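You operate a simulated robot arm through the tools that you are given. There is no shell and no other tool. Be economical: measure what you need, move in short steps, check, and stop when the job is done.

Carry out the task below with a simulated robot arm. There is one attempt and no reset: what you move stays moved.

TASK
Rinse the spotted steel ring again and blow it dry.
Fine: feed on; hold it under water in the final rinse tank till its spots are gone and the meter shows 10 S or less. Dry it under the air nozzle, lay it in the grey tray. Air and feed shut, vented to 0.0 bar.
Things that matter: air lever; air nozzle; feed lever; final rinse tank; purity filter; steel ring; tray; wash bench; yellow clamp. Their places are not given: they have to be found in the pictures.

It is judged by the outcome, as a careful person would: the job done as asked, and still so three seconds after it is handed in. It fails if anything else is knocked over, pushed out of place, dropped, spilled or broken.

THE ROBOT
A 7-joint arm with a two-finger parallel gripper, fixed in place. Base frame: the origin is at the foot of the arm, x ahead of it, y to its left, z up; the work surface is at about z = 0.8. Lengths are in m, angles in degrees, forces in N, time in s.
With the tool pointing down near the work surface it reaches from about 0.34 to 0.78 m from the base axis. Its first joint turns from -166.0 to 166.0 degrees. Payload 3.91 kg.
Tool frame: the origin (TCP) lies between the finger pads and is the grasp point; the fingertips stand 0.03 m ahead of it; z points along the fingers, y is the line along which they close. Largest opening 0.11 m; finger width 0.02, thickness 0.01; the body of the gripper, 0.048 by 0.112 m, starts 0.055 m behind the TCP.
Orientation is that of the tool frame in the base frame, as a unit quaternion [x, y, z, w]. With the fingers straight down and closing along the base's y, the tool's x points along the base's -x, its y along +y and its z along -z.

THE INTERFACE
- The arm moves only by the tool jog_arm. Its argument "increments" is a list of rows, each a list of 6 numbers: the shift along the tool's x, y, z in m, then the turn, a rotation vector about the tool's x, y, z in degrees. In form: [[dx, dy, dz, ax, ay, az], ...]. A call has 1 to 20 rows; each row is the pose to reach, as a shift and turn from the pose commanded when the call began, along the tool's axes at that moment. "jaw" is the opening, from 0 (shut) to 1 (fully open), set as the call begins (left out, the last holds). Each row takes 0.2 s and may step no farther than 0.05 m and 8.6 degrees from the row before; otherwise, or with a gripper value out of range, the whole call is refused. A pose out of reach is approached as far as the arm can. The call stops where the force on the tool passes 40 N (or 10 N more than at its start, if that is more) or the arm is blocked; 0.2 s more then pass. Each finger travels about 0.153 m/s and halts on what it meets, pressing with about 20 N; the grip force reading is that of the motor and also rises with nothing between the fingers. The clock runs only during rows and for 0.2 s after the last one: add rows that repeat a pose to give the fingers time. It gives the time, the measured TCP pose, the force on the tool (base axes), the opening and the grip force at its end, in the units of the frame above (readings bear some noise), with the torque about the TCP (base axes, N m) and any sound that the robot's microphone picked up.
- Cameras (640 x 400 px; columns grow to the right, rows downward): "scene" is fixed at [0.0483, 0.6523, 1.5098]; the picture's right is [-0.47, -0.88, 0.00], its down [-0.77, 0.41, -0.48] and it looks along [0.43, -0.23, -0.88] (base axes); focal length 253 px, centre (320, 200). "wrist" rides on the gripper at [0.077, 0.007, -0.114] in the tool frame; the picture's right is [-0.09, 1.00, 0.00], its down [-0.80, -0.07, -0.59] and it looks along [-0.59, -0.05, 0.80] (tool axes); focal length 270 px, centre (320, 200).
- grab_frame(camera): a new picture of that camera. It takes no simulated time.
- raise_lower(by): slides the trunk up (or, below 0, down) by that many m; the arm rides with it, the base frame stays. It gives what a move gives, with no picture.
- locate(camera, pixels): for up to 12 pixels [column, row] of the newest picture of that camera ("zoom" is the newest enlarged one), the place [x, y, z] in the base frame of the surface seen there, good to about 0.002 m. It takes no simulated time.
- close_up(camera, box): a new picture of the part [left, top, right, bottom] of that camera's present view, enlarged. It takes no simulated time.
- job_done(): hands the job in; it is judged then, once.

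Keep the steps short. Do not move on a guess: measure, check each grasp and each placing, and mend mistakes. In all there are 80 turns and 54 pictures (those below and enlarged ones count). Leave the gripper open and the arm clear of the work at the hand-in unless told otherwise, and finish with a single line.

The tools are called after "Call:" as name(argument=value, ...) on one line, values as JSON. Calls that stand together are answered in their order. jog_arm: Moves the arm, as the interface text tells. Its arguments: {"type":"object","properties":{"increments":{"type":"array"},"jaw":{"type":"number"}},"required":["increments"]} The other tools are called the same way: raise_lower (by) slides the trunk up or down; grab_frame (camera) takes a picture; locate (camera, pixels) gives the place of the surface under pixels of a picture; close_up (camera, box) takes an enlarged picture of a part of a camera's view; job_done () hands the job in.

At the start:

```text
time_s: 0.0
position: [0.3283, 0.3385, 1.192]
tcp_rot: [0.0, 1.0, 0.001, 0.0]
contact_force: [0.1, -0.5, -0.1]
moment: [0.01, 0.0, 0.02]
gripper_width: 0.11
gripper_force: 0.1
trunk travel left (down, up): [-0.55, 0.06]
```

scene: 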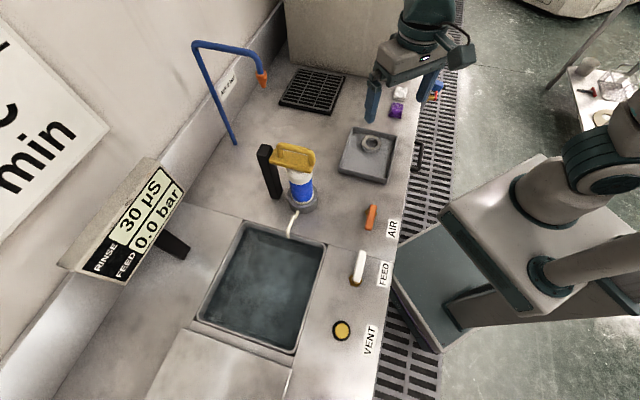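
wrist: 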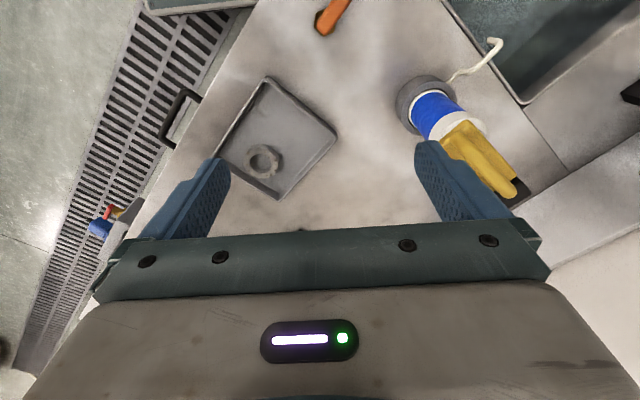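

I see the bench with a tank, a filter with a yellow clamp, levers AIR/FEED/VENT, and the tray with a ring in it. I'll zoom in and measure them.

Call:
close_up(camera="scene", box=[230, 120, 430, 245])

Call:
close_up(camera="scene", box=[180, 200, 420, 370])

Call:
locate(camera="scene", pixels=[[371, 144], [368, 168], [372, 207], [368, 227], [360, 253], [355, 283], [341, 330], [300, 195], [292, 157], [268, 170], [262, 80], [312, 90]])

Call:
locate(camera="scene", pixels=[[246, 220], [327, 246], [294, 354], [196, 320], [262, 280], [341, 180], [388, 185], [396, 131], [352, 127], [290, 230], [300, 205], [233, 140]])

```text
3.20 times, centred on (330, 182) of scene
```

zoom: 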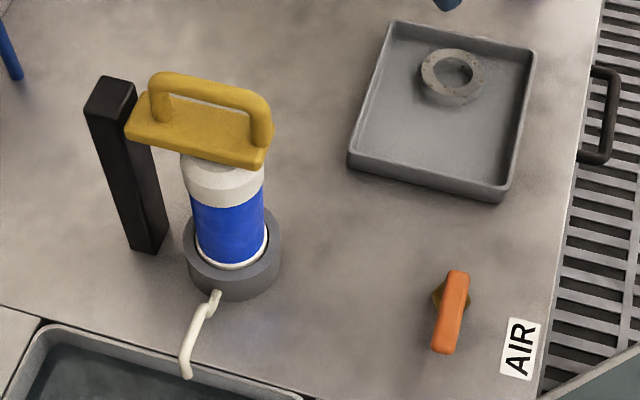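

```text
2.35 times, centred on (300, 285) of scene
```

zoom: 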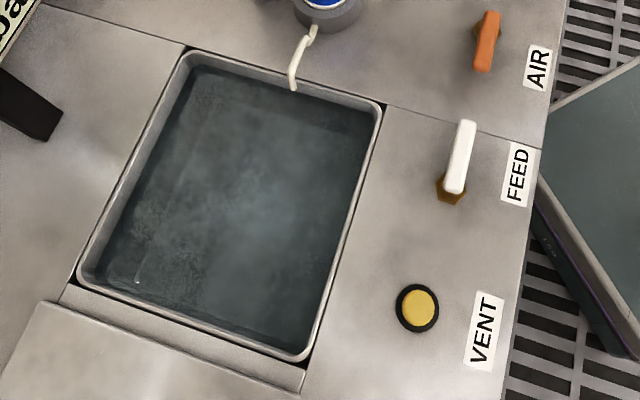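

```text
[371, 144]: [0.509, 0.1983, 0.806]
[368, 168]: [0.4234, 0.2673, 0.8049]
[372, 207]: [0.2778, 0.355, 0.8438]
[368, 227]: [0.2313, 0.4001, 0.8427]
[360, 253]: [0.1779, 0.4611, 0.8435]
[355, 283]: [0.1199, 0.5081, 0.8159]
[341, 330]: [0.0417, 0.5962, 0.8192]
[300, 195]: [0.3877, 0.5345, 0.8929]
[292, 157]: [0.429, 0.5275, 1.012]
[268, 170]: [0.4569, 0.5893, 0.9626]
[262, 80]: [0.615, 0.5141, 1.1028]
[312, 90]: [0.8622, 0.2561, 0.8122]
```

```text
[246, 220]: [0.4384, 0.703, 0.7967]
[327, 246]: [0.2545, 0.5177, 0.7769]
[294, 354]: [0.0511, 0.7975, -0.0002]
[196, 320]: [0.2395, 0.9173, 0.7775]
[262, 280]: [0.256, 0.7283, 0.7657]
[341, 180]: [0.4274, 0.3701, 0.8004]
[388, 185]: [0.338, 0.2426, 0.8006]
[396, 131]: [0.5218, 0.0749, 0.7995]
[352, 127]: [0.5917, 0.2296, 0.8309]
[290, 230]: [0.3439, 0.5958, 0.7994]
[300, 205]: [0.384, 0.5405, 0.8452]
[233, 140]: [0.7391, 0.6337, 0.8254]
```

I'll look closer at the levers, the filter clamp, the signs and the meter.

Call:
close_up(camera="scene", box=[240, 130, 340, 215])

Call:
close_up(camera="scene", box=[310, 195, 420, 365])

Call:
close_up(camera="scene", box=[180, 30, 350, 150])

Call:
close_up(camera="scene", box=[0, 0, 200, 290])

Call:
close_up(camera="wrist", box=[370, 20, 570, 220])

```text
4.71 times, centred on (290, 172) of scene
```

zoom: 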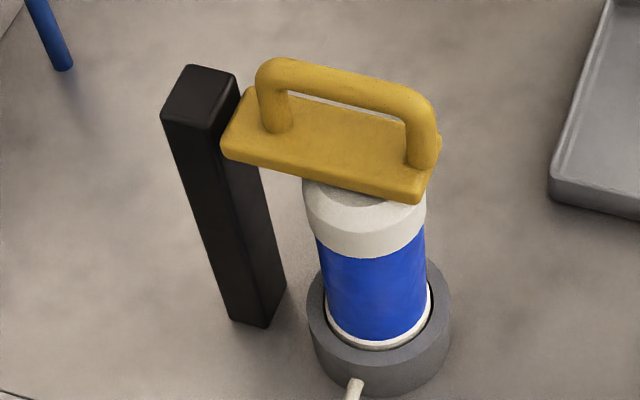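

```text
2.35 times, centred on (365, 280) of scene
```

zoom: 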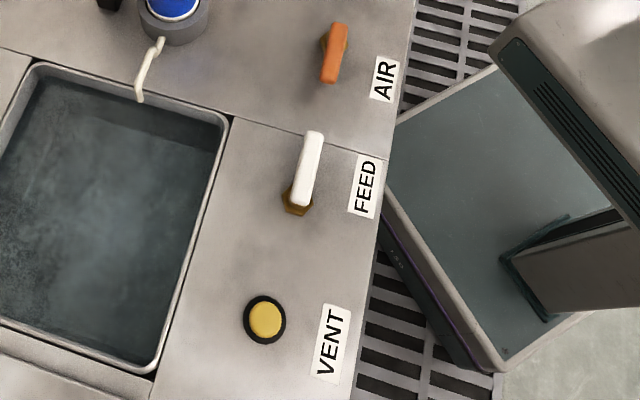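

```text
3.33 times, centred on (265, 90) of scene
```

zoom: 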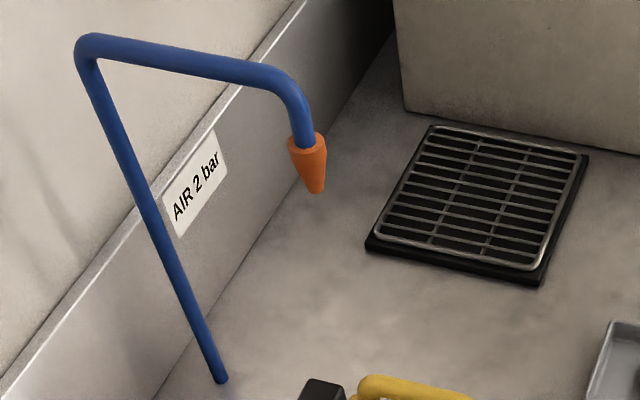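

```text
1.38 times, centred on (100, 145) of scene
```

zoom: 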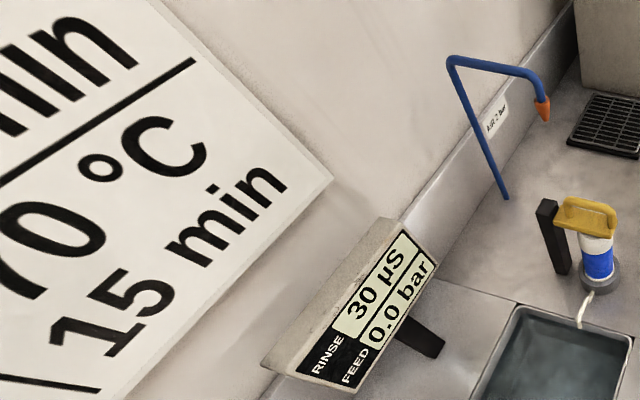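

```text
2.00 times, centred on (470, 120) of wrist
```

zoom: 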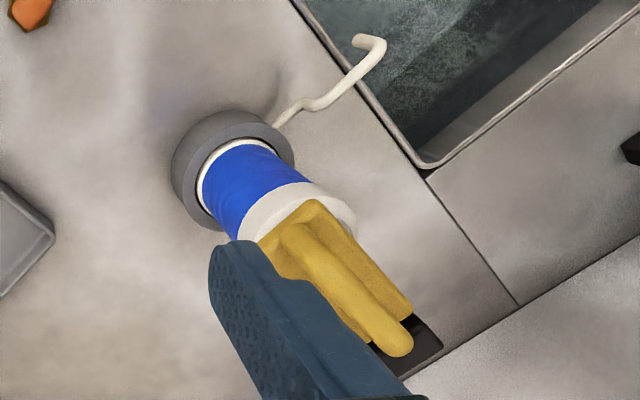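

Measuring the clamp's height and tilt against the filter cap.

Call:
close_up(camera="scene", box=[250, 135, 330, 185])

Call:
locate(camera="zoom", pixels=[[155, 205], [250, 190], [330, 215], [430, 240], [475, 285], [500, 230], [375, 290], [310, 282], [350, 100], [230, 75], [480, 150], [130, 130]])

Call:
locate(camera="scene", pixels=[[316, 190], [304, 210], [298, 200], [371, 209], [367, 225], [359, 258], [357, 275], [268, 75], [264, 85], [341, 324], [372, 215], [361, 140]])

```text
8.00 times, centred on (290, 160) of scene
```

zoom: 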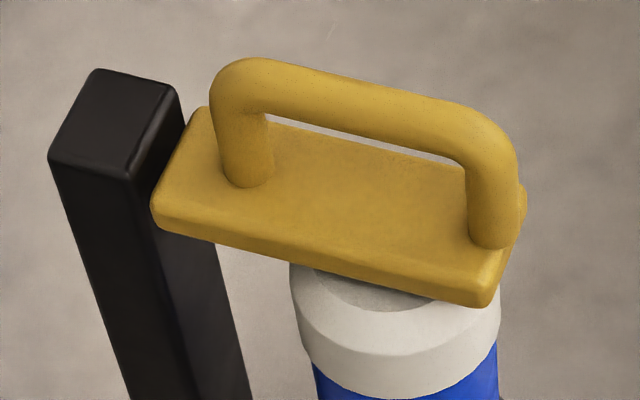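

```text
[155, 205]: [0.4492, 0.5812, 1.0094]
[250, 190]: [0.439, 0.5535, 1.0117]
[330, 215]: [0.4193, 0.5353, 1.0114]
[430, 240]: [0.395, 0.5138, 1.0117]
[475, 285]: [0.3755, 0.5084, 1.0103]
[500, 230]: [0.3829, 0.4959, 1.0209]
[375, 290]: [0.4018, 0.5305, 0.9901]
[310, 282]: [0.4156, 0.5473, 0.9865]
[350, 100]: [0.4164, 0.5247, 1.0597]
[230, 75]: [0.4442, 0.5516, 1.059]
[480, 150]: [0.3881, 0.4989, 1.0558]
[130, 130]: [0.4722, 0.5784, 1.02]
```

```text
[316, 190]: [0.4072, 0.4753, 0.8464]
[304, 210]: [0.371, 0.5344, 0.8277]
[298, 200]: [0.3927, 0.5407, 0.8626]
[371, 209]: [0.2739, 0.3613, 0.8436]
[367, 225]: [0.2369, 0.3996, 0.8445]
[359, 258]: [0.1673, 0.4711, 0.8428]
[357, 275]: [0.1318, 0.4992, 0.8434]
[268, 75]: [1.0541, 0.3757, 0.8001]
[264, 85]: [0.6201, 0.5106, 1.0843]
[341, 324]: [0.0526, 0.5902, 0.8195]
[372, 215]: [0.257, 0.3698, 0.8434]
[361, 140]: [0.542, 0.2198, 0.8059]
```

The clamp plate looks level at z≈1.011, with the cap top at about 0.988. I want a side view of whether it bears on the cap, so I'll turn the wrist toward the filter while high up.

Call:
jog_arm(increments=[[0.01, -0.01, 0, 0, 0, -8], [0.02, -0.02, 0, 0, 0, -16], [0.03, -0.03, 0, 0, 0, -24], [0.04, -0.04, 0, 0, 0, -32], [0.05, -0.05, 0, 0, 0, -40], [0.06, -0.06, 0, 0, 0, -46], [0.06, -0.06, 0, 0, 0, -52]])

```text
time_s: 1.6
position: [0.2671, 0.2773, 1.1917]
tcp_rot: [-0.439, 0.898, 0.0, -0.001]
contact_force: [0.7, 0.5, 0.2]
moment: [0.02, -0.01, 0.0]
gripper_width: 0.1104
gripper_force: 0.0
trunk travel left (down, up): [-0.55, 0.06]
```

Now pitching the tool up so the camera looks more horizontally, while lowering a little.

Call:
jog_arm(increments=[[0, 0, 0.02, 0, -8, 0], [0, 0, 0.04, 0, -16, 0], [0, 0, 0.06, 0, -24, 0], [0, 0, 0.08, 0, -32, 0], [0, 0, 0.1, 0, -40, 0]])

Call:
grab_frame(camera="wrist")

```text
time_s: 2.8
position: [0.2804, 0.295, 1.104]
tcp_rot: [-0.412, 0.845, 0.149, 0.307]
contact_force: [0.1, -0.3, -0.6]
moment: [0.0, 0.0, -0.01]
gripper_width: 0.11
gripper_force: 0.0
out of reach, approached as far as the arm can: row 5
trunk travel left (down, up): [-0.55, 0.06]
```

```text
43 pictures are left
```

wrist: 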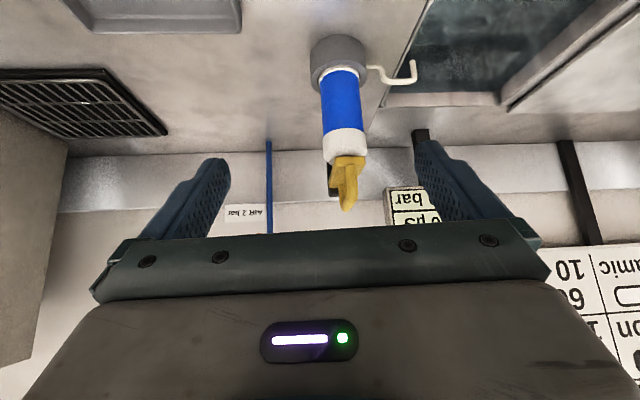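

Call:
close_up(camera="wrist", box=[280, 20, 440, 220])

Call:
close_up(camera="wrist", box=[310, 120, 390, 220])

Call:
close_up(camera="wrist", box=[500, 230, 640, 390])

```text
2.00 times, centred on (360, 120) of wrist
```

zoom: 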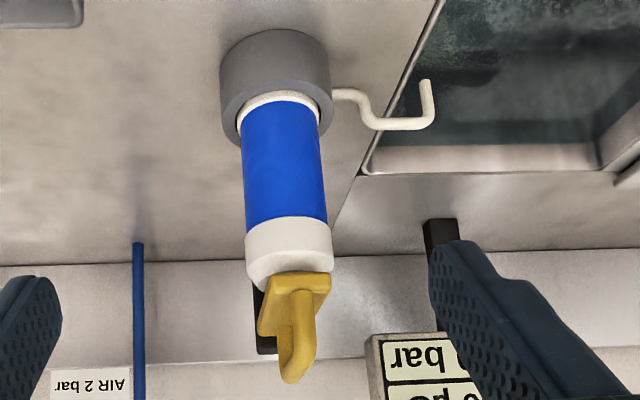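

```text
4.00 times, centred on (350, 170) of wrist
```

zoom: 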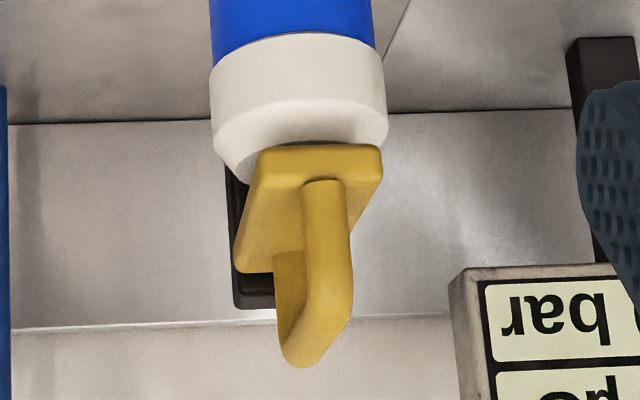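

```text
2.50 times, centred on (570, 310) of wrist
```

zoom: 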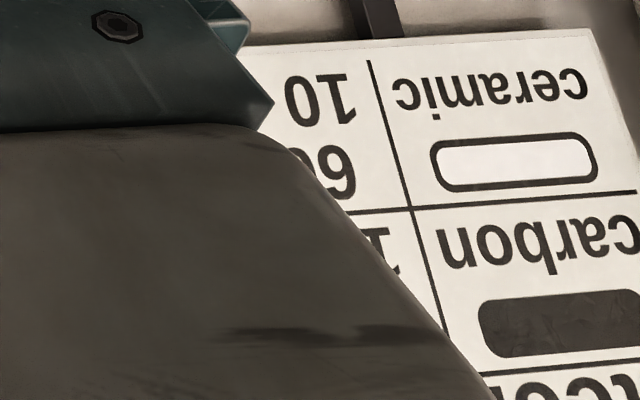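

Call:
locate(camera="wrist", pixels=[[350, 157], [350, 158.5], [340, 157.5], [340, 154], [333, 158], [332, 163], [336, 172], [362, 157], [362, 161], [345, 152], [350, 148], [352, 190]])

Call:
locate(camera="wrist", pixels=[[323, 140], [366, 145], [345, 140], [322, 82], [360, 82], [340, 75], [311, 60], [368, 55], [338, 50], [414, 60], [414, 78], [331, 182]])

```text
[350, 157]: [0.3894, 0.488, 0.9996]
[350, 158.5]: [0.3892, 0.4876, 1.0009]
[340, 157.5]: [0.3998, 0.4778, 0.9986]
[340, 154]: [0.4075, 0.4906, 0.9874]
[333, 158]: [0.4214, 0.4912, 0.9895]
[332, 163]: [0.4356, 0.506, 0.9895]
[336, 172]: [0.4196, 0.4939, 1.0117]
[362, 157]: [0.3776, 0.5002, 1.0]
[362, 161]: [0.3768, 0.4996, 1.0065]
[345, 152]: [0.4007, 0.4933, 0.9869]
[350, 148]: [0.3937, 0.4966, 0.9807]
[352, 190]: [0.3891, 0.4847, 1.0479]
```

```text
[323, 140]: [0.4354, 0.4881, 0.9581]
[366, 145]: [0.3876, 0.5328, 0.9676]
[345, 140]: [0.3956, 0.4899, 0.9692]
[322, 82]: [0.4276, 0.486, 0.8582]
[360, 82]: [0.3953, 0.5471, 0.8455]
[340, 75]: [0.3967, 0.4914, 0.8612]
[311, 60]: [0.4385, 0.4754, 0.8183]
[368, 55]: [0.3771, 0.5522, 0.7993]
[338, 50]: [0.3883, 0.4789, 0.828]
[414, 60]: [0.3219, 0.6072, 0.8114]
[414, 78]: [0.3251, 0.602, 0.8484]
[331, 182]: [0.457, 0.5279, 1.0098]
```

The cap rim is at about 0.9895 and the plate underside at about 0.998, so there may be a gap under the clamp. I'll lower the camera 0.1 m for a truly level view.

Call:
jog_arm(increments=[[0.021, 0, 0.026, 0, 0, 0], [0.043, 0, 0.051, 0, 0, 0], [0.064, 0, 0.077, 0, 0, 0], [0.08, 0, 0.096, 0, 0, 0]])

Call:
close_up(camera="wrist", box=[280, 20, 440, 220])

```text
time_s: 3.8
position: [0.3027, 0.3319, 0.9866]
tcp_rot: [-0.413, 0.845, 0.15, 0.307]
contact_force: [0.6, -0.1, -0.3]
moment: [-0.03, -0.01, 0.02]
gripper_width: 0.11
gripper_force: 0.0
out of reach, approached as far as the arm can: row 1, 2, 3, 4
trunk travel left (down, up): [-0.55, 0.06]
```

```text
2.00 times, centred on (360, 120) of wrist
```

zoom: 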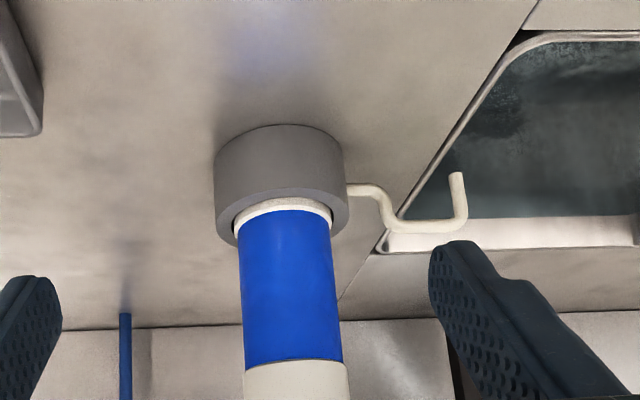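

Call:
close_up(camera="wrist", box=[300, 180, 400, 250])

```text
5.71 times, centred on (350, 215) of wrist
```

zoom: 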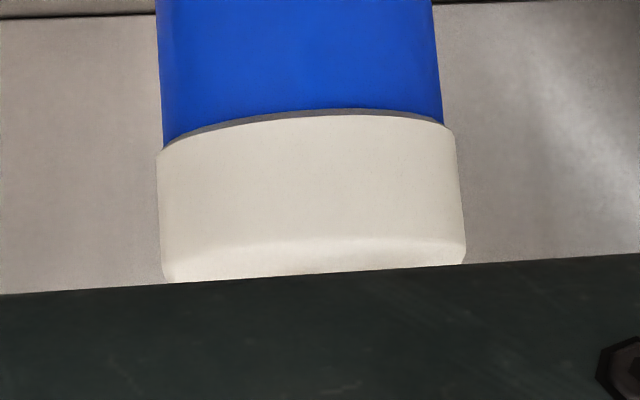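

The gripper hides the cap, so I'll go up about 0.06 m and look again.

Call:
jog_arm(increments=[[-0.02, 0, -0.023, 0, 0, 0], [-0.0385, 0, -0.046, 0, 0, 0]])

Call:
close_up(camera="wrist", box=[310, 160, 390, 240])

```text
time_s: 4.4
position: [0.3036, 0.331, 1.047]
tcp_rot: [-0.412, 0.845, 0.149, 0.307]
contact_force: [0.8, 0.0, 0.6]
moment: [0.03, 0.0, 0.01]
gripper_width: 0.1103
gripper_force: 0.1
trunk travel left (down, up): [-0.55, 0.06]
```

```text
5.00 times, centred on (350, 200) of wrist
```

zoom: 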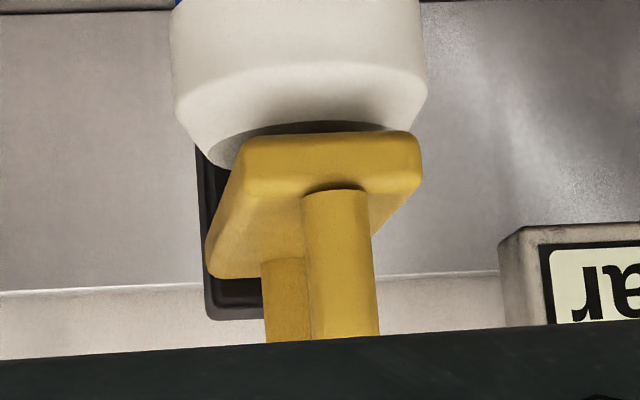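

Call:
locate(camera="zoom", pixels=[[330, 130], [330, 138], [250, 140], [410, 133], [300, 125], [360, 124], [330, 100], [228, 150], [215, 145], [300, 110], [222, 180], [225, 230]])

```text
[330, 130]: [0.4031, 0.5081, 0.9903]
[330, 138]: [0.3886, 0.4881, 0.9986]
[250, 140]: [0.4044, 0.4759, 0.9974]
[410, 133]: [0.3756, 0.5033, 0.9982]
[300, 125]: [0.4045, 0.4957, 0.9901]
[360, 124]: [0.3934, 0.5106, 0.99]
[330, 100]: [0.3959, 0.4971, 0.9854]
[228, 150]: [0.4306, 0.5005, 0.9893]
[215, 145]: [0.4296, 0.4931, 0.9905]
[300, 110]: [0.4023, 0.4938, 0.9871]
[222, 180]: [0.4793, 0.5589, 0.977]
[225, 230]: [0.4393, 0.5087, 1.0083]
```

There is a gap of about 6–8 mm: plate underside about 0.997, cap top 0.990. The clamp looks not fully pressed down. The feed is at 0.0 bar, so it is safe to check now. I'll level the tool again and lift.

Call:
jog_arm(increments=[[-0.017, 0, -0.02, 0, 8, 0], [-0.034, 0, -0.04, 0, 16, 0], [-0.051, 0, -0.06, 0, 24, 0], [-0.068, 0, -0.08, 0, 32, 0], [-0.083, 0, -0.1, 0, 40, 0]])

```text
time_s: 5.6
position: [0.3044, 0.3314, 1.1777]
tcp_rot: [-0.438, 0.899, -0.001, -0.001]
contact_force: [-0.4, -0.1, -0.7]
moment: [0.0, -0.03, -0.02]
gripper_width: 0.1102
gripper_force: 0.0
out of reach, approached as far as the arm can: row 1
trunk travel left (down, up): [-0.55, 0.06]
```

Moving over the clamp's handle bar at (0.416, 0.525) with fingers across it, staying high.

Call:
jog_arm(increments=[[-0.045, 0.006, 0, 0, 0, 2], [-0.09, 0.012, 0, 0, 0, 4], [-0.135, 0.019, 0, 0, 0, 6], [-0.18, 0.025, 0, 0, 0, 7], [-0.2217, 0.0314, 0, 0, 0, 8], [-0.2217, 0.0314, 0, 0, 0, 8]])

Call:
grab_frame(camera="scene")

```text
time_s: 7.0
position: [0.4156, 0.5222, 1.1748]
tcp_rot: [-0.375, 0.927, 0.0, -0.001]
contact_force: [0.1, -0.4, -0.5]
moment: [0.01, -0.02, -0.01]
gripper_width: 0.1099
gripper_force: 0.0
trunk travel left (down, up): [-0.55, 0.06]
```

```text
36 pictures are left
```

scene: 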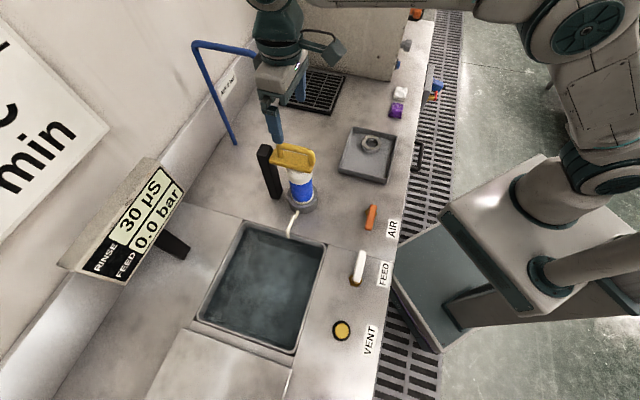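

The tool sits over the handle. I'll descend so the fingers straddle the bar (TCP z≈1.054), then close.

Call:
jog_arm(increments=[[0, 0.001, 0.04, 0, 0, 0], [0, 0.001, 0.08, 0, 0, 0], [0, 0.001, 0.12, 0, 0, 0], [0, 0.001, 0.12, 0, 0, 0]])

Call:
jog_arm(increments=[[0, 0, 0, 0, 0, 0], [0, 0, 0, 0, 0, 0], [0, 0, 0, 0, 0, 0]], jaw=0)

```text
time_s: 8.0
position: [0.4154, 0.5247, 1.0573]
tcp_rot: [-0.375, 0.927, -0.001, 0.0]
contact_force: [-0.9, -0.1, 0.4]
moment: [-0.01, 0.03, -0.01]
gripper_width: 0.11
gripper_force: 0.0
trunk travel left (down, up): [-0.55, 0.06]
```

```text
time_s: 8.8
position: [0.4223, 0.5205, 1.0569]
tcp_rot: [-0.373, 0.928, -0.002, 0.0]
contact_force: [17.5, -24.5, -1.0]
moment: [-0.35, 0.08, 0.82]
gripper_width: 0.0161
gripper_force: 44.8
trunk travel left (down, up): [-0.55, 0.06]
```

The bar is held (16 mm wide), but the hand is off-centre by about 8 mm with a side force of 30 N. I'll shift to relieve it.

Call:
jog_arm(increments=[[0, -0.005, 0, 0, 0, 0], [0, -0.01, 0, 0, 0, 0], [0, -0.01, 0, 0, 0, 0]])

```text
time_s: 9.6
position: [0.4204, 0.5195, 1.0564]
tcp_rot: [-0.376, 0.926, 0.002, -0.001]
contact_force: [4.7, -2.2, -3.1]
moment: [-0.31, 0.32, 0.85]
gripper_width: 0.0157
gripper_force: 45.4
trunk travel left (down, up): [-0.55, 0.06]
```

The side force is gone. Now I'll press down gently in 3 mm steps to see whether the clamp moves.

Call:
jog_arm(increments=[[0, 0, 0.003, 0, 0, 0], [0, 0, 0.006, 0, 0, 0], [0, 0, 0.009, 0, 0, 0]])

Call:
close_up(camera="scene", box=[240, 130, 340, 215])

```text
time_s: 10.5
position: [0.4203, 0.519, 1.0567]
tcp_rot: [-0.376, 0.927, 0.005, 0.006]
contact_force: [-11.6, -2.7, 11.4]
moment: [-0.37, 0.43, 1.03]
gripper_width: 0.0157
gripper_force: 45.1
trunk travel left (down, up): [-0.55, 0.06]
stopped in row 3: the force on the tool passed its limit at 42 N (the readings are from after the stop); the commanded pose is now the measured one
```

```text
4.71 times, centred on (290, 172) of scene
```

zoom: 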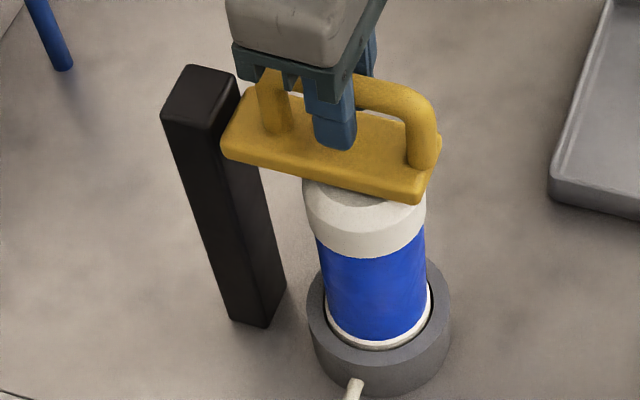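

The clamp held firm at 42 N, so it is closed and fixed. I'll release and lift off.

Call:
jog_arm(increments=[[0, 0, 0, 0, 0, 0], [0, 0, 0, 0, 0, 0], [0, 0, -0.04, 0, 0, 0], [0, 0, -0.08, 0, 0, 0], [0, 0, -0.12, 0, 0, 0]], jaw=1)

```text
time_s: 11.7
position: [0.4232, 0.5192, 1.173]
tcp_rot: [-0.373, 0.928, 0.005, 0.004]
contact_force: [-0.7, 1.1, 0.7]
moment: [0.0, -0.02, 0.0]
gripper_width: 0.11
gripper_force: 0.0
trunk travel left (down, up): [-0.55, 0.06]
```

Next the levers. I'll swing back above the bench front so the wrist camera looks at both of them.

Call:
jog_arm(increments=[[0.045, 0, 0, 0, 0, -7], [0.09, 0, 0, 0, 0, -14], [0.135, 0, 0, 0, 0, -21], [0.18, 0, 0, 0, 0, -28], [0.225, 0, 0, 0, 0, -35], [0.27, 0, 0, 0, 0, -42], [0.29, 0, 0, 0, 0, -45], [0.29, 0, 0, 0, 0, -45]])

Call:
grab_frame(camera="wrist")

```text
time_s: 13.5
position: [0.2163, 0.319, 1.1686]
tcp_rot: [-0.701, 0.713, 0.002, 0.006]
contact_force: [0.9, -0.4, 0.5]
moment: [0.02, 0.03, 0.01]
gripper_width: 0.1099
gripper_force: 0.1
trunk travel left (down, up): [-0.55, 0.06]
```

```text
34 pictures are left
```

wrist: 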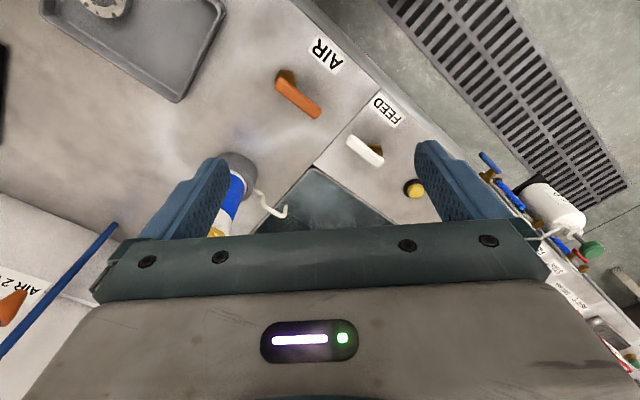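

Call:
close_up(camera="wrist", box=[260, 30, 440, 205])

Call:
locate(camera="zoom", pixels=[[170, 115], [200, 140], [232, 180], [155, 95], [375, 265], [405, 285], [435, 308], [440, 265], [330, 250], [150, 80], [440, 280], [540, 360]])

```text
2.29 times, centred on (350, 118) of wrist
```

zoom: 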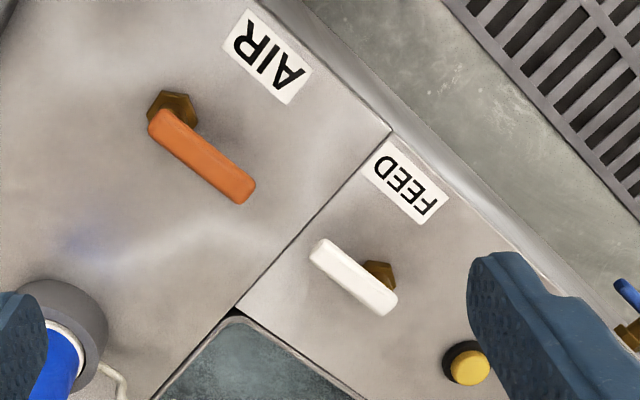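

```text
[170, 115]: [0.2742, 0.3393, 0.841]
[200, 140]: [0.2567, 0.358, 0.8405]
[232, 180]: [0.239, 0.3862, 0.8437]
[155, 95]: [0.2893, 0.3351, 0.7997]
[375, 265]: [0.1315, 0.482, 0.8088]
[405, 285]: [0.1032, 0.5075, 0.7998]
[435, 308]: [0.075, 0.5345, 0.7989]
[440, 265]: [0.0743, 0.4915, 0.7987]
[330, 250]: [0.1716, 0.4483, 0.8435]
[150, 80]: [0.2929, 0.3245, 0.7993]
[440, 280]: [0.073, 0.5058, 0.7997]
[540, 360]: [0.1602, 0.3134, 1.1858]
```

Both handles lie along the bench. The feed pivot is near (0.132, 0.495) and its tip near (0.176, 0.458), with the bar top at z 0.8435. I'll shut the fingers and go down on the bench-edge side of the feed handle's tip.

Call:
jog_arm(increments=[[-0.04, 0.028, 0, 0, 0, 0], [-0.08, 0.055, 0, 0, 0, 0], [-0.115, 0.078, 0.02, 0, 0, 0], [-0.115, 0.078, 0.07, 0, 0, 0], [-0.115, 0.078, 0.12, 0, 0, 0], [-0.115, 0.078, 0.17, 0, 0, 0], [-0.115, 0.078, 0.22, 0, 0, 0], [-0.115, 0.078, 0.26, 0, 0, 0], [-0.115, 0.078, 0.26, 0, 0, 0]], jaw=0)

Call:
grab_frame(camera="scene")

```text
time_s: 15.5
position: [0.1393, 0.4381, 0.9132]
tcp_rot: [-0.7, 0.714, 0.002, 0.006]
contact_force: [-0.5, -0.4, 0.1]
moment: [0.01, -0.02, 0.01]
gripper_width: 0.0001
gripper_force: 20.8
trunk travel left (down, up): [-0.55, 0.06]
```

```text
32 pictures are left
```

scene: 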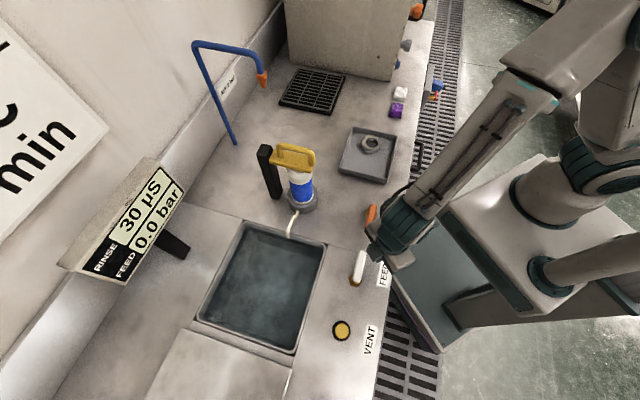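

Clear. I'll go down to finger level, then push the tip toward the tank by about 30° as a trial.

Call:
jog_arm(increments=[[0, 0, 0.03, 0, 0, 0], [0, 0, 0.06, 0, 0, 0], [-0.0095, -0.0131, 0.06, 0, 0, 0], [-0.0125, -0.0185, 0.06, 0, 0, 0], [-0.0161, -0.024, 0.06, 0, 0, 0], [-0.021, -0.0287, 0.06, 0, 0, 0], [-0.0259, -0.0334, 0.06, 0, 0, 0]])

Call:
grab_frame(camera="scene")

```text
time_s: 17.1
position: [0.1753, 0.4636, 0.8514]
tcp_rot: [-0.701, 0.713, 0.002, 0.007]
contact_force: [-0.8, -0.8, -0.5]
moment: [-0.02, 0.07, 0.0]
gripper_width: 0.0
gripper_force: 19.4
trunk travel left (down, up): [-0.55, 0.06]
```

```text
31 pictures are left
```

scene: 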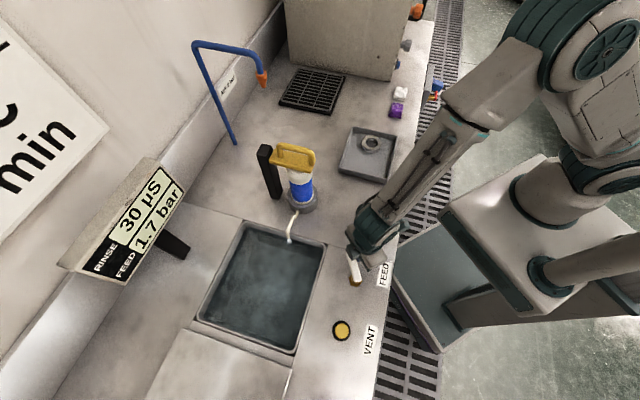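

It moves freely and the feed reads 1.7 bar, so this is the right direction. I'll continue the arc to about 90°.

Call:
jog_arm(increments=[[-0.0118, -0.0066, 0, 0, 0, 0], [-0.025, -0.0099, 0, 0, 0, 0], [-0.0386, -0.0096, 0, 0, 0, 0], [-0.0524, -0.0055, 0, 0, 0, 0], [-0.0524, -0.0055, 0, 0, 0, 0]])

Call:
grab_frame(camera="scene")

```text
time_s: 18.3
position: [0.1813, 0.5145, 0.8534]
tcp_rot: [-0.7, 0.714, 0.002, 0.006]
contact_force: [1.8, -6.8, -1.9]
moment: [-0.18, -0.05, 0.07]
gripper_width: 0.0
gripper_force: 19.9
trunk travel left (down, up): [-0.55, 0.06]
```

```text
30 pictures are left
```

scene: 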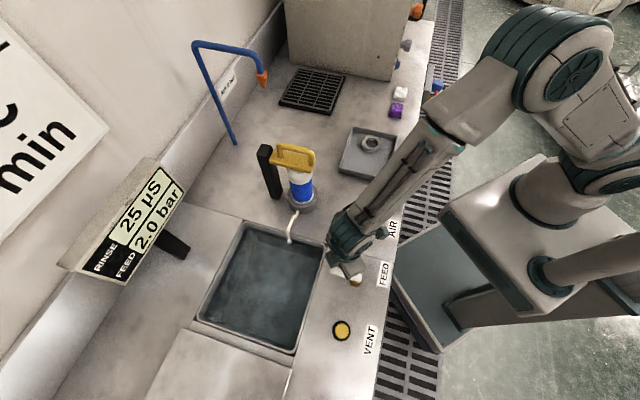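

Feed is at 2.0 bar and the rinse has dropped to 25 µS. I'll back off and rise.

Call:
jog_arm(increments=[[0.02, 0, 0, 0, 0, 0], [0.02, 0, -0.04, 0, 0, 0], [0.02, 0, -0.08, 0, 0, 0], [0.05, 0, -0.1, 0, 0, 0]])

Call:
close_up(camera="scene", box=[60, 130, 400, 340])

```text
time_s: 19.3
position: [0.1793, 0.4621, 0.9513]
tcp_rot: [-0.701, 0.713, 0.002, 0.006]
contact_force: [-0.4, -0.2, -0.2]
moment: [-0.03, 0.02, -0.06]
gripper_width: 0.0
gripper_force: 19.3
trunk travel left (down, up): [-0.55, 0.06]
```

```text
1.88 times, centred on (230, 235) of scene
```

zoom: 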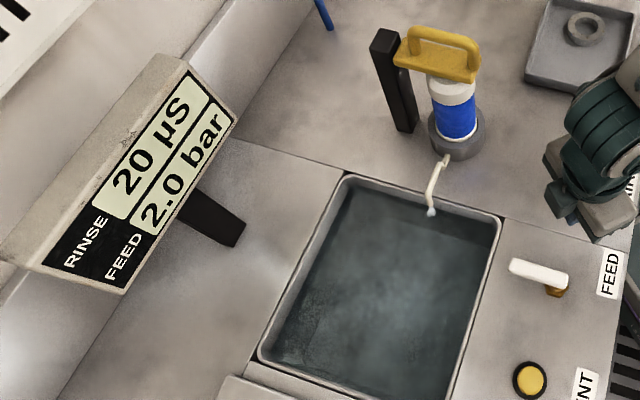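

The rinse reads 20 µS, water runs from the spout and there is no leak. While it falls I'll open the air the same way: go to the bench-edge side of the air handle's tip.

Call:
jog_arm(increments=[[0.04, -0.014, 0, 0, 0, 0], [0.08, -0.028, 0, 0, 0, 0], [0.101, -0.035, 0.02, 0, 0, 0], [0.101, -0.035, 0.06, 0, 0, 0], [0.101, -0.035, 0.099, 0, 0, 0], [0.101, -0.035, 0.099, 0, 0, 0]])

Call:
jog_arm(increments=[[-0.0129, -0.015, 0, 0, 0, 0], [-0.0188, -0.0185, 0, 0, 0, 0], [-0.0247, -0.0217, 0, 0, 0, 0], [-0.0344, -0.0313, 0, 0, 0, 0]])

Call:
grab_frame(camera="scene")

```text
time_s: 20.7
position: [0.212, 0.3615, 0.8519]
tcp_rot: [-0.7, 0.714, 0.002, 0.006]
contact_force: [0.4, 0.6, 0.2]
moment: [-0.01, -0.01, -0.01]
gripper_width: 0.0
gripper_force: 20.2
trunk travel left (down, up): [-0.55, 0.06]
```

```text
time_s: 21.7
position: [0.2464, 0.3982, 0.8523]
tcp_rot: [-0.7, 0.714, 0.003, 0.006]
contact_force: [0.0, 0.6, -0.2]
moment: [0.01, 0.03, 0.02]
gripper_width: 0.0
gripper_force: 19.9
trunk travel left (down, up): [-0.55, 0.06]
```

```text
28 pictures are left
```

scene: 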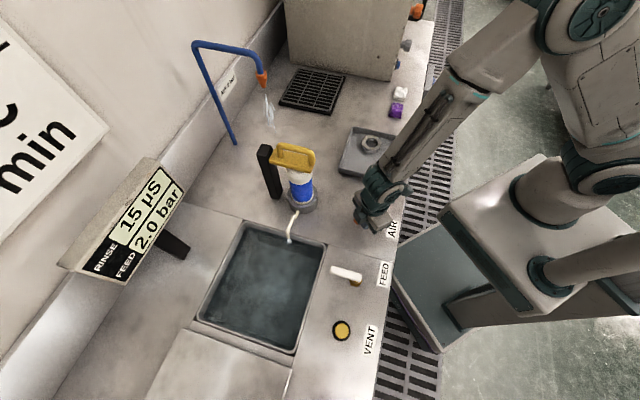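

Air is blowing from the nozzle and the rinse is at 15 µS. I'll finish the air lever's travel, then rise.

Call:
jog_arm(increments=[[-0.002, -0.0094, 0, 0, 0, 0], [-0.0059, -0.0225, 0, 0, 0, 0], [-0.0059, -0.0361, 0, 0, 0, 0], [-0.003, -0.0465, 0, 0, 0, 0]])

Call:
jog_arm(increments=[[0.005, 0.015, 0, 0, 0, 0], [0.005, 0.015, -0.05, 0, 0, 0], [0.005, 0.015, -0.1, 0, 0, 0], [0.005, 0.015, -0.15, 0, 0, 0]], jaw=1)

Call:
close_up(camera="scene", box=[190, 30, 410, 200])

Call:
locate(camera="scene", pixels=[[262, 74], [265, 80], [262, 82], [256, 68]])

Call:
locate(camera="zoom", pixels=[[505, 310], [520, 325], [535, 310], [520, 295], [540, 330], [525, 345], [495, 320], [520, 312], [440, 410], [400, 370]])

```text
time_s: 22.7
position: [0.2938, 0.401, 0.8512]
tcp_rot: [-0.701, 0.714, 0.002, 0.007]
contact_force: [-1.2, 1.1, 0.1]
moment: [0.03, 0.02, 0.0]
gripper_width: 0.0
gripper_force: 20.1
trunk travel left (down, up): [-0.55, 0.06]
```

```text
time_s: 23.1
position: [0.26, 0.4022, 0.8545]
tcp_rot: [0.709, -0.705, -0.01, -0.003]
contact_force: [-43.3, 17.0, -6.1]
moment: [0.28, 0.66, 0.52]
gripper_width: 0.0764
gripper_force: 0.1
trunk travel left (down, up): [-0.55, 0.06]
stopped in row 2: the force on the tool passed its limit at 60 N (the readings are from after the stop); the commanded pose is now the measured one
```

```text
2.35 times, centred on (300, 115) of scene
```

zoom: 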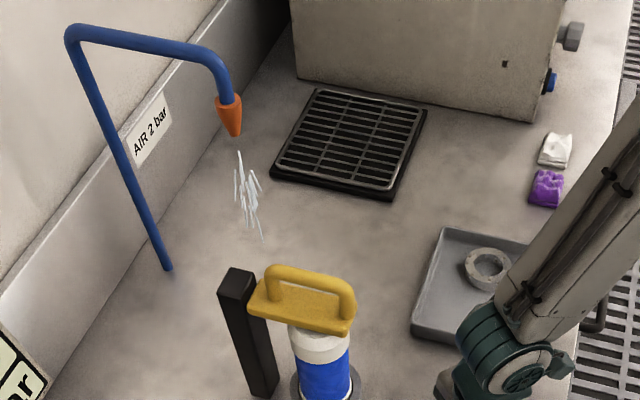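

```text
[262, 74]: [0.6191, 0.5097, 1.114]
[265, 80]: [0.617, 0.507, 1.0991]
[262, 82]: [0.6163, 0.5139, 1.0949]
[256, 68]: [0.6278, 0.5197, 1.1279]
```

```text
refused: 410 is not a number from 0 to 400
```

The opening fingers met the lever, which was my mistake. I'll shut them again in place, then rise before opening.

Call:
jog_arm(increments=[[0, 0, 0, 0, 0, 0], [0, 0, 0, 0, 0, 0], [0, 0, 0, 0, 0, 0]], jaw=0)

Call:
jog_arm(increments=[[0, 0, -0.04, 0, 0, 0], [0, 0, -0.08, 0, 0, 0], [0, 0, -0.12, 0, 0, 0], [0, 0, -0.16, 0, 0, 0]])

Call:
grab_frame(camera="scene")

Call:
grab_frame(camera="wrist")

```text
time_s: 23.9
position: [0.2715, 0.3963, 0.8553]
tcp_rot: [-0.705, 0.71, 0.007, 0.003]
contact_force: [0.2, 0.0, -0.9]
moment: [0.0, -0.02, -0.02]
gripper_width: 0.0
gripper_force: 20.0
trunk travel left (down, up): [-0.55, 0.06]
```

```text
time_s: 24.9
position: [0.2728, 0.3936, 1.0168]
tcp_rot: [-0.704, 0.71, 0.007, 0.004]
contact_force: [0.2, -0.1, 0.6]
moment: [0.03, 0.02, 0.0]
gripper_width: 0.0
gripper_force: 19.9
trunk travel left (down, up): [-0.55, 0.06]
```

```text
26 pictures are left
```

scene: 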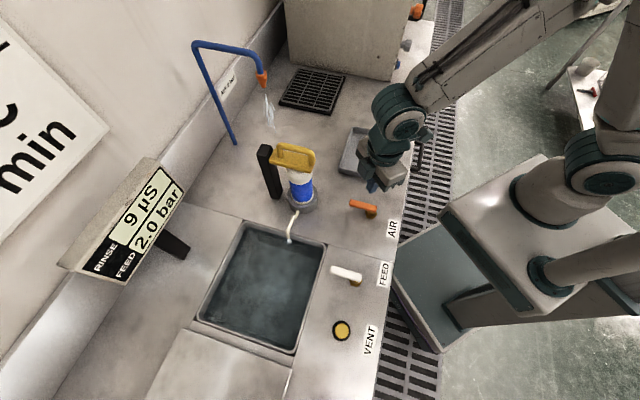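

```text
25 pictures are left
```

wrist: 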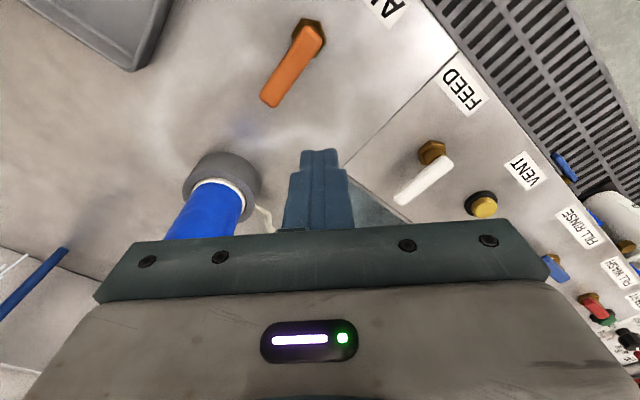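

The rinse is at 9 µS, both levers are open and the jet is running. Now I'll go look at the ring in the tray from above, opening the jaw on the way.

Call:
jog_arm(increments=[[0.03, -0.014, -0.01, 0, 0, 8], [0.06, -0.028, -0.02, 0, 0, 16], [0.09, -0.042, -0.03, 0, 0, 24], [0.12, -0.056, -0.04, 0, 0, 32], [0.15, -0.07, -0.04, 0, 0, 40], [0.18, -0.084, -0.04, 0, 0, 48], [0.21, -0.1, -0.04, 0, 0, 56], [0.24, -0.115, -0.04, 0, 0, 63], [0.27, -0.13, -0.04, 0, 0, 69], [0.27, -0.13, -0.04, 0, 0, 69]], jaw=1)

Call:
grab_frame(camera="wrist")

```text
time_s: 27.1
position: [0.3974, 0.1241, 1.0514]
tcp_rot: [-0.177, 0.984, 0.007, 0.0]
contact_force: [0.1, -0.5, -0.9]
moment: [-0.01, 0.0, 0.03]
gripper_width: 0.11
gripper_force: 0.1
trunk travel left (down, up): [-0.55, 0.06]
```

```text
24 pictures are left
```

wrist: 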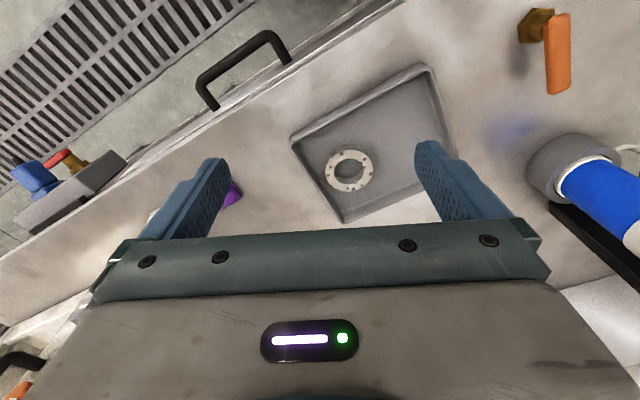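

Call:
close_up(camera="wrist", box=[280, 50, 460, 230])

Call:
locate(camera="zoom", pixels=[[198, 262], [327, 262], [262, 222], [262, 303], [262, 268], [230, 315], [310, 320], [400, 290], [150, 220], [260, 390], [385, 90], [110, 200]])

```text
2.22 times, centred on (370, 140) of wrist
```

zoom: 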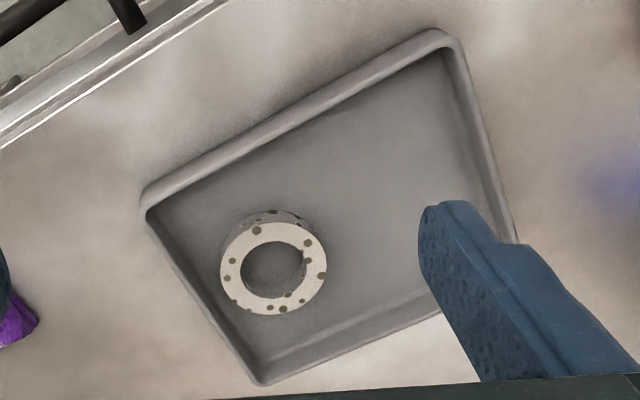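

```text
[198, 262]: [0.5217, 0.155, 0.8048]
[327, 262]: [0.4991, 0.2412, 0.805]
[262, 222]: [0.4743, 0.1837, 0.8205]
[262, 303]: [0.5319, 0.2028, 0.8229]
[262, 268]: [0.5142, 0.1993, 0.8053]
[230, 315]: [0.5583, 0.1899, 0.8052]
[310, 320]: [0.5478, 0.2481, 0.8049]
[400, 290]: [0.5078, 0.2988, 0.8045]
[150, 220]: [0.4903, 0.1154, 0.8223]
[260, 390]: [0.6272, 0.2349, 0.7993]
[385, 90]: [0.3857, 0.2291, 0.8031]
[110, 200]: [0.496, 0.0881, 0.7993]
```

Call:
locate(camera="zoom", pixels=[[224, 272], [322, 268], [280, 227], [268, 311], [240, 238], [310, 300], [236, 303], [310, 240]])

```text
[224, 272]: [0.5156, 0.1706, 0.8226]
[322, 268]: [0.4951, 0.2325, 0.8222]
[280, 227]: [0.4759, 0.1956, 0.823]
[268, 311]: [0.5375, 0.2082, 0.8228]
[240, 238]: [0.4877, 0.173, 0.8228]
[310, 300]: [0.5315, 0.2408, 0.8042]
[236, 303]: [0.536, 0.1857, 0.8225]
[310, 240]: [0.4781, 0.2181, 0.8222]
```

The ring's top is at 0.823 on the tray floor at 0.805, its centre about (0.506, 0.2015) and its diameter about 65 mm. It lies close to the tray's left wall, so I'll close along the long free direction (yaw −45°). I'll move above it with the jaw partly open.

Call:
jog_arm(increments=[[-0.016, 0.004, 0, 0, 0, 8], [-0.032, 0.008, 0, 0, 0, 16], [-0.048, 0.013, 0, 0, 0, 24], [-0.064, 0.017, 0, 0, 0, 32], [-0.08, 0.021, 0.02, 0, 0, 40], [-0.096, 0.026, 0.04, 0, 0, 48], [-0.112, 0.03, 0.06, 0, 0, 56], [-0.1288, 0.0346, 0.09, 0, 0, 64], [-0.1288, 0.0346, 0.12, 0, 0, 65.4], [-0.1288, 0.0346, 0.12, 0, 0, 65.4]], jaw=0.82)

Call:
grab_frame(camera="wrist")

```text
time_s: 29.3
position: [0.5071, 0.2025, 0.9306]
tcp_rot: [0.382, 0.924, 0.006, -0.005]
contact_force: [0.6, 0.3, -0.8]
moment: [-0.03, -0.03, 0.04]
gripper_width: 0.0903
gripper_force: 0.0
trunk travel left (down, up): [-0.55, 0.06]
```

```text
22 pictures are left
```

wrist: 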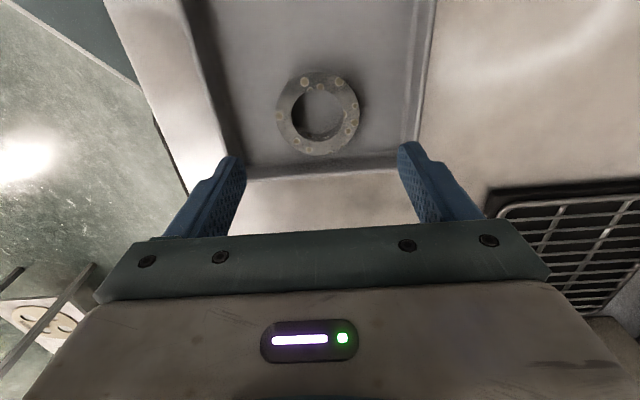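

The fingers straddle the ring centrally (both at column ≈318). I'll descend to TCP z≈0.838 and close.

Call:
jog_arm(increments=[[0, 0, 0.04, 0, 0, 0], [0, 0, 0.075, 0, 0, 0], [0, 0, 0.0925, 0, 0, 0], [0, 0, 0.0925, 0, 0, 0]])

Call:
jog_arm(increments=[[0, 0, 0, 0, 0, 0], [0, 0, 0, 0, 0, 0], [0, 0, 0, 0, 0, 0]], jaw=0)

```text
time_s: 30.3
position: [0.5063, 0.2033, 0.8373]
tcp_rot: [0.382, 0.924, 0.006, -0.005]
contact_force: [0.4, -0.1, -0.5]
moment: [0.0, -0.01, -0.01]
gripper_width: 0.0904
gripper_force: 0.2
trunk travel left (down, up): [-0.55, 0.06]
```

```text
time_s: 31.1
position: [0.5068, 0.2035, 0.8379]
tcp_rot: [0.382, 0.924, 0.006, -0.005]
contact_force: [-0.3, 0.1, -1.1]
moment: [0.0, 0.0, -0.04]
gripper_width: 0.0694
gripper_force: 20.1
trunk travel left (down, up): [-0.55, 0.06]
```

The ring is held (69 mm, 20 N). I'll lift it to about 1.13 m.

Call:
jog_arm(increments=[[0, 0, -0.03, 0, 0, 0], [0, 0, -0.07, 0, 0, 0], [0, 0, -0.12, 0, 0, 0], [0, 0, -0.17, 0, 0, 0], [0, 0, -0.22, 0, 0, 0], [0, 0, -0.265, 0, 0, 0], [0, 0, -0.3, 0, 0, 0]])

Call:
jog_arm(increments=[[0.038, 0.002, 0, 0, 0, -8], [0.076, 0.004, 0, 0, 0, -16], [0.113, 0.006, 0, 0, 0, -24], [0.151, 0.008, 0, 0, 0, -32], [0.189, 0.01, 0, 0, 0, -40], [0.226, 0.012, 0, 0, 0, -48], [0.264, 0.014, 0, 0, 0, -56], [0.3, 0.028, 0, 0, 0, -61], [0.34, 0.044, 0, 0, 0, -66], [0.38, 0.06, 0, 0, 0, -71], [0.42, 0.076, 0, 0, 0, -76], [0.46, 0.092, 0, 0, 0, -81], [0.5, 0.108, 0, 0, 0, -86], [0.536, 0.123, 0, 0, 0, -90], [0.536, 0.123, 0, 0, 0, -90]])

Call:
grab_frame(camera="scene")

```text
time_s: 32.7
position: [0.5079, 0.197, 1.1398]
tcp_rot: [0.382, 0.924, 0.005, -0.004]
contact_force: [-0.3, 0.1, 0.2]
moment: [-0.01, 0.02, 0.03]
gripper_width: 0.0
gripper_force: 19.8
trunk travel left (down, up): [-0.55, 0.06]
```

```text
time_s: 35.9
position: [0.2168, 0.6646, 1.1473]
tcp_rot: [-0.384, 0.923, 0.007, 0.001]
contact_force: [-0.5, 0.1, 0.6]
moment: [-0.01, 0.03, -0.03]
gripper_width: 0.0001
gripper_force: 19.6
trunk travel left (down, up): [-0.55, 0.06]
```

```text
21 pictures are left
```

scene: 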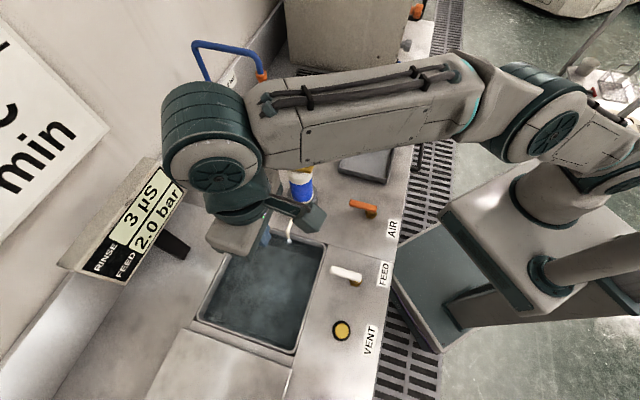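

The jaw reads 0, so the ring slipped out during the lift. I'll open up, go back over the tray and find it.

Call:
jog_arm(increments=[[0.0155, -0.038, 0, 0, 0, 2], [0.031, -0.076, 0, 0, 0, 4], [0.046, -0.114, 0, 0, 0, 6], [0.062, -0.152, 0, 0, 0, 8], [0.077, -0.19, 0, 0, 0, 10], [0.093, -0.228, 0, 0, 0, 12], [0.108, -0.267, 0, 0, 0, 14], [0.131, -0.307, 0, 0, 0, 16], [0.155, -0.347, 0, 0, 0, 18], [0.178, -0.387, 0, 0, 0, 20], [0.202, -0.427, 0, 0, 0, 22], [0.225, -0.467, 0, 0, 0, 24], [0.249, -0.508, 0, 0, 0, 25], [0.249, -0.508, 0, 0, 0, 25]], jaw=1)

Call:
grab_frame(camera="wrist")

```text
time_s: 38.9
position: [0.3996, 0.1293, 1.1358]
tcp_rot: [-0.176, 0.984, 0.006, 0.001]
contact_force: [-0.1, -0.7, -0.1]
moment: [-0.01, 0.01, 0.01]
gripper_width: 0.1102
gripper_force: 0.0
trunk travel left (down, up): [-0.55, 0.06]
```

```text
20 pictures are left
```

wrist: 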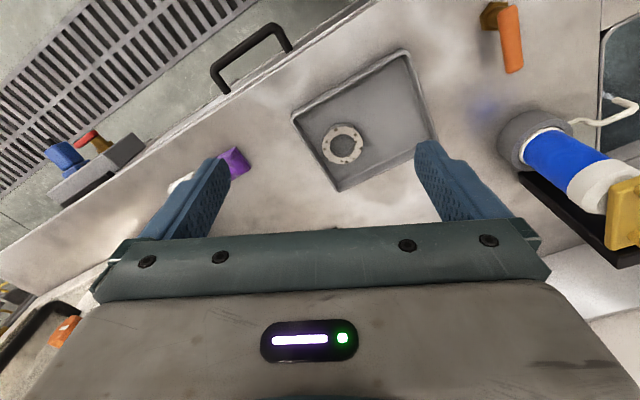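

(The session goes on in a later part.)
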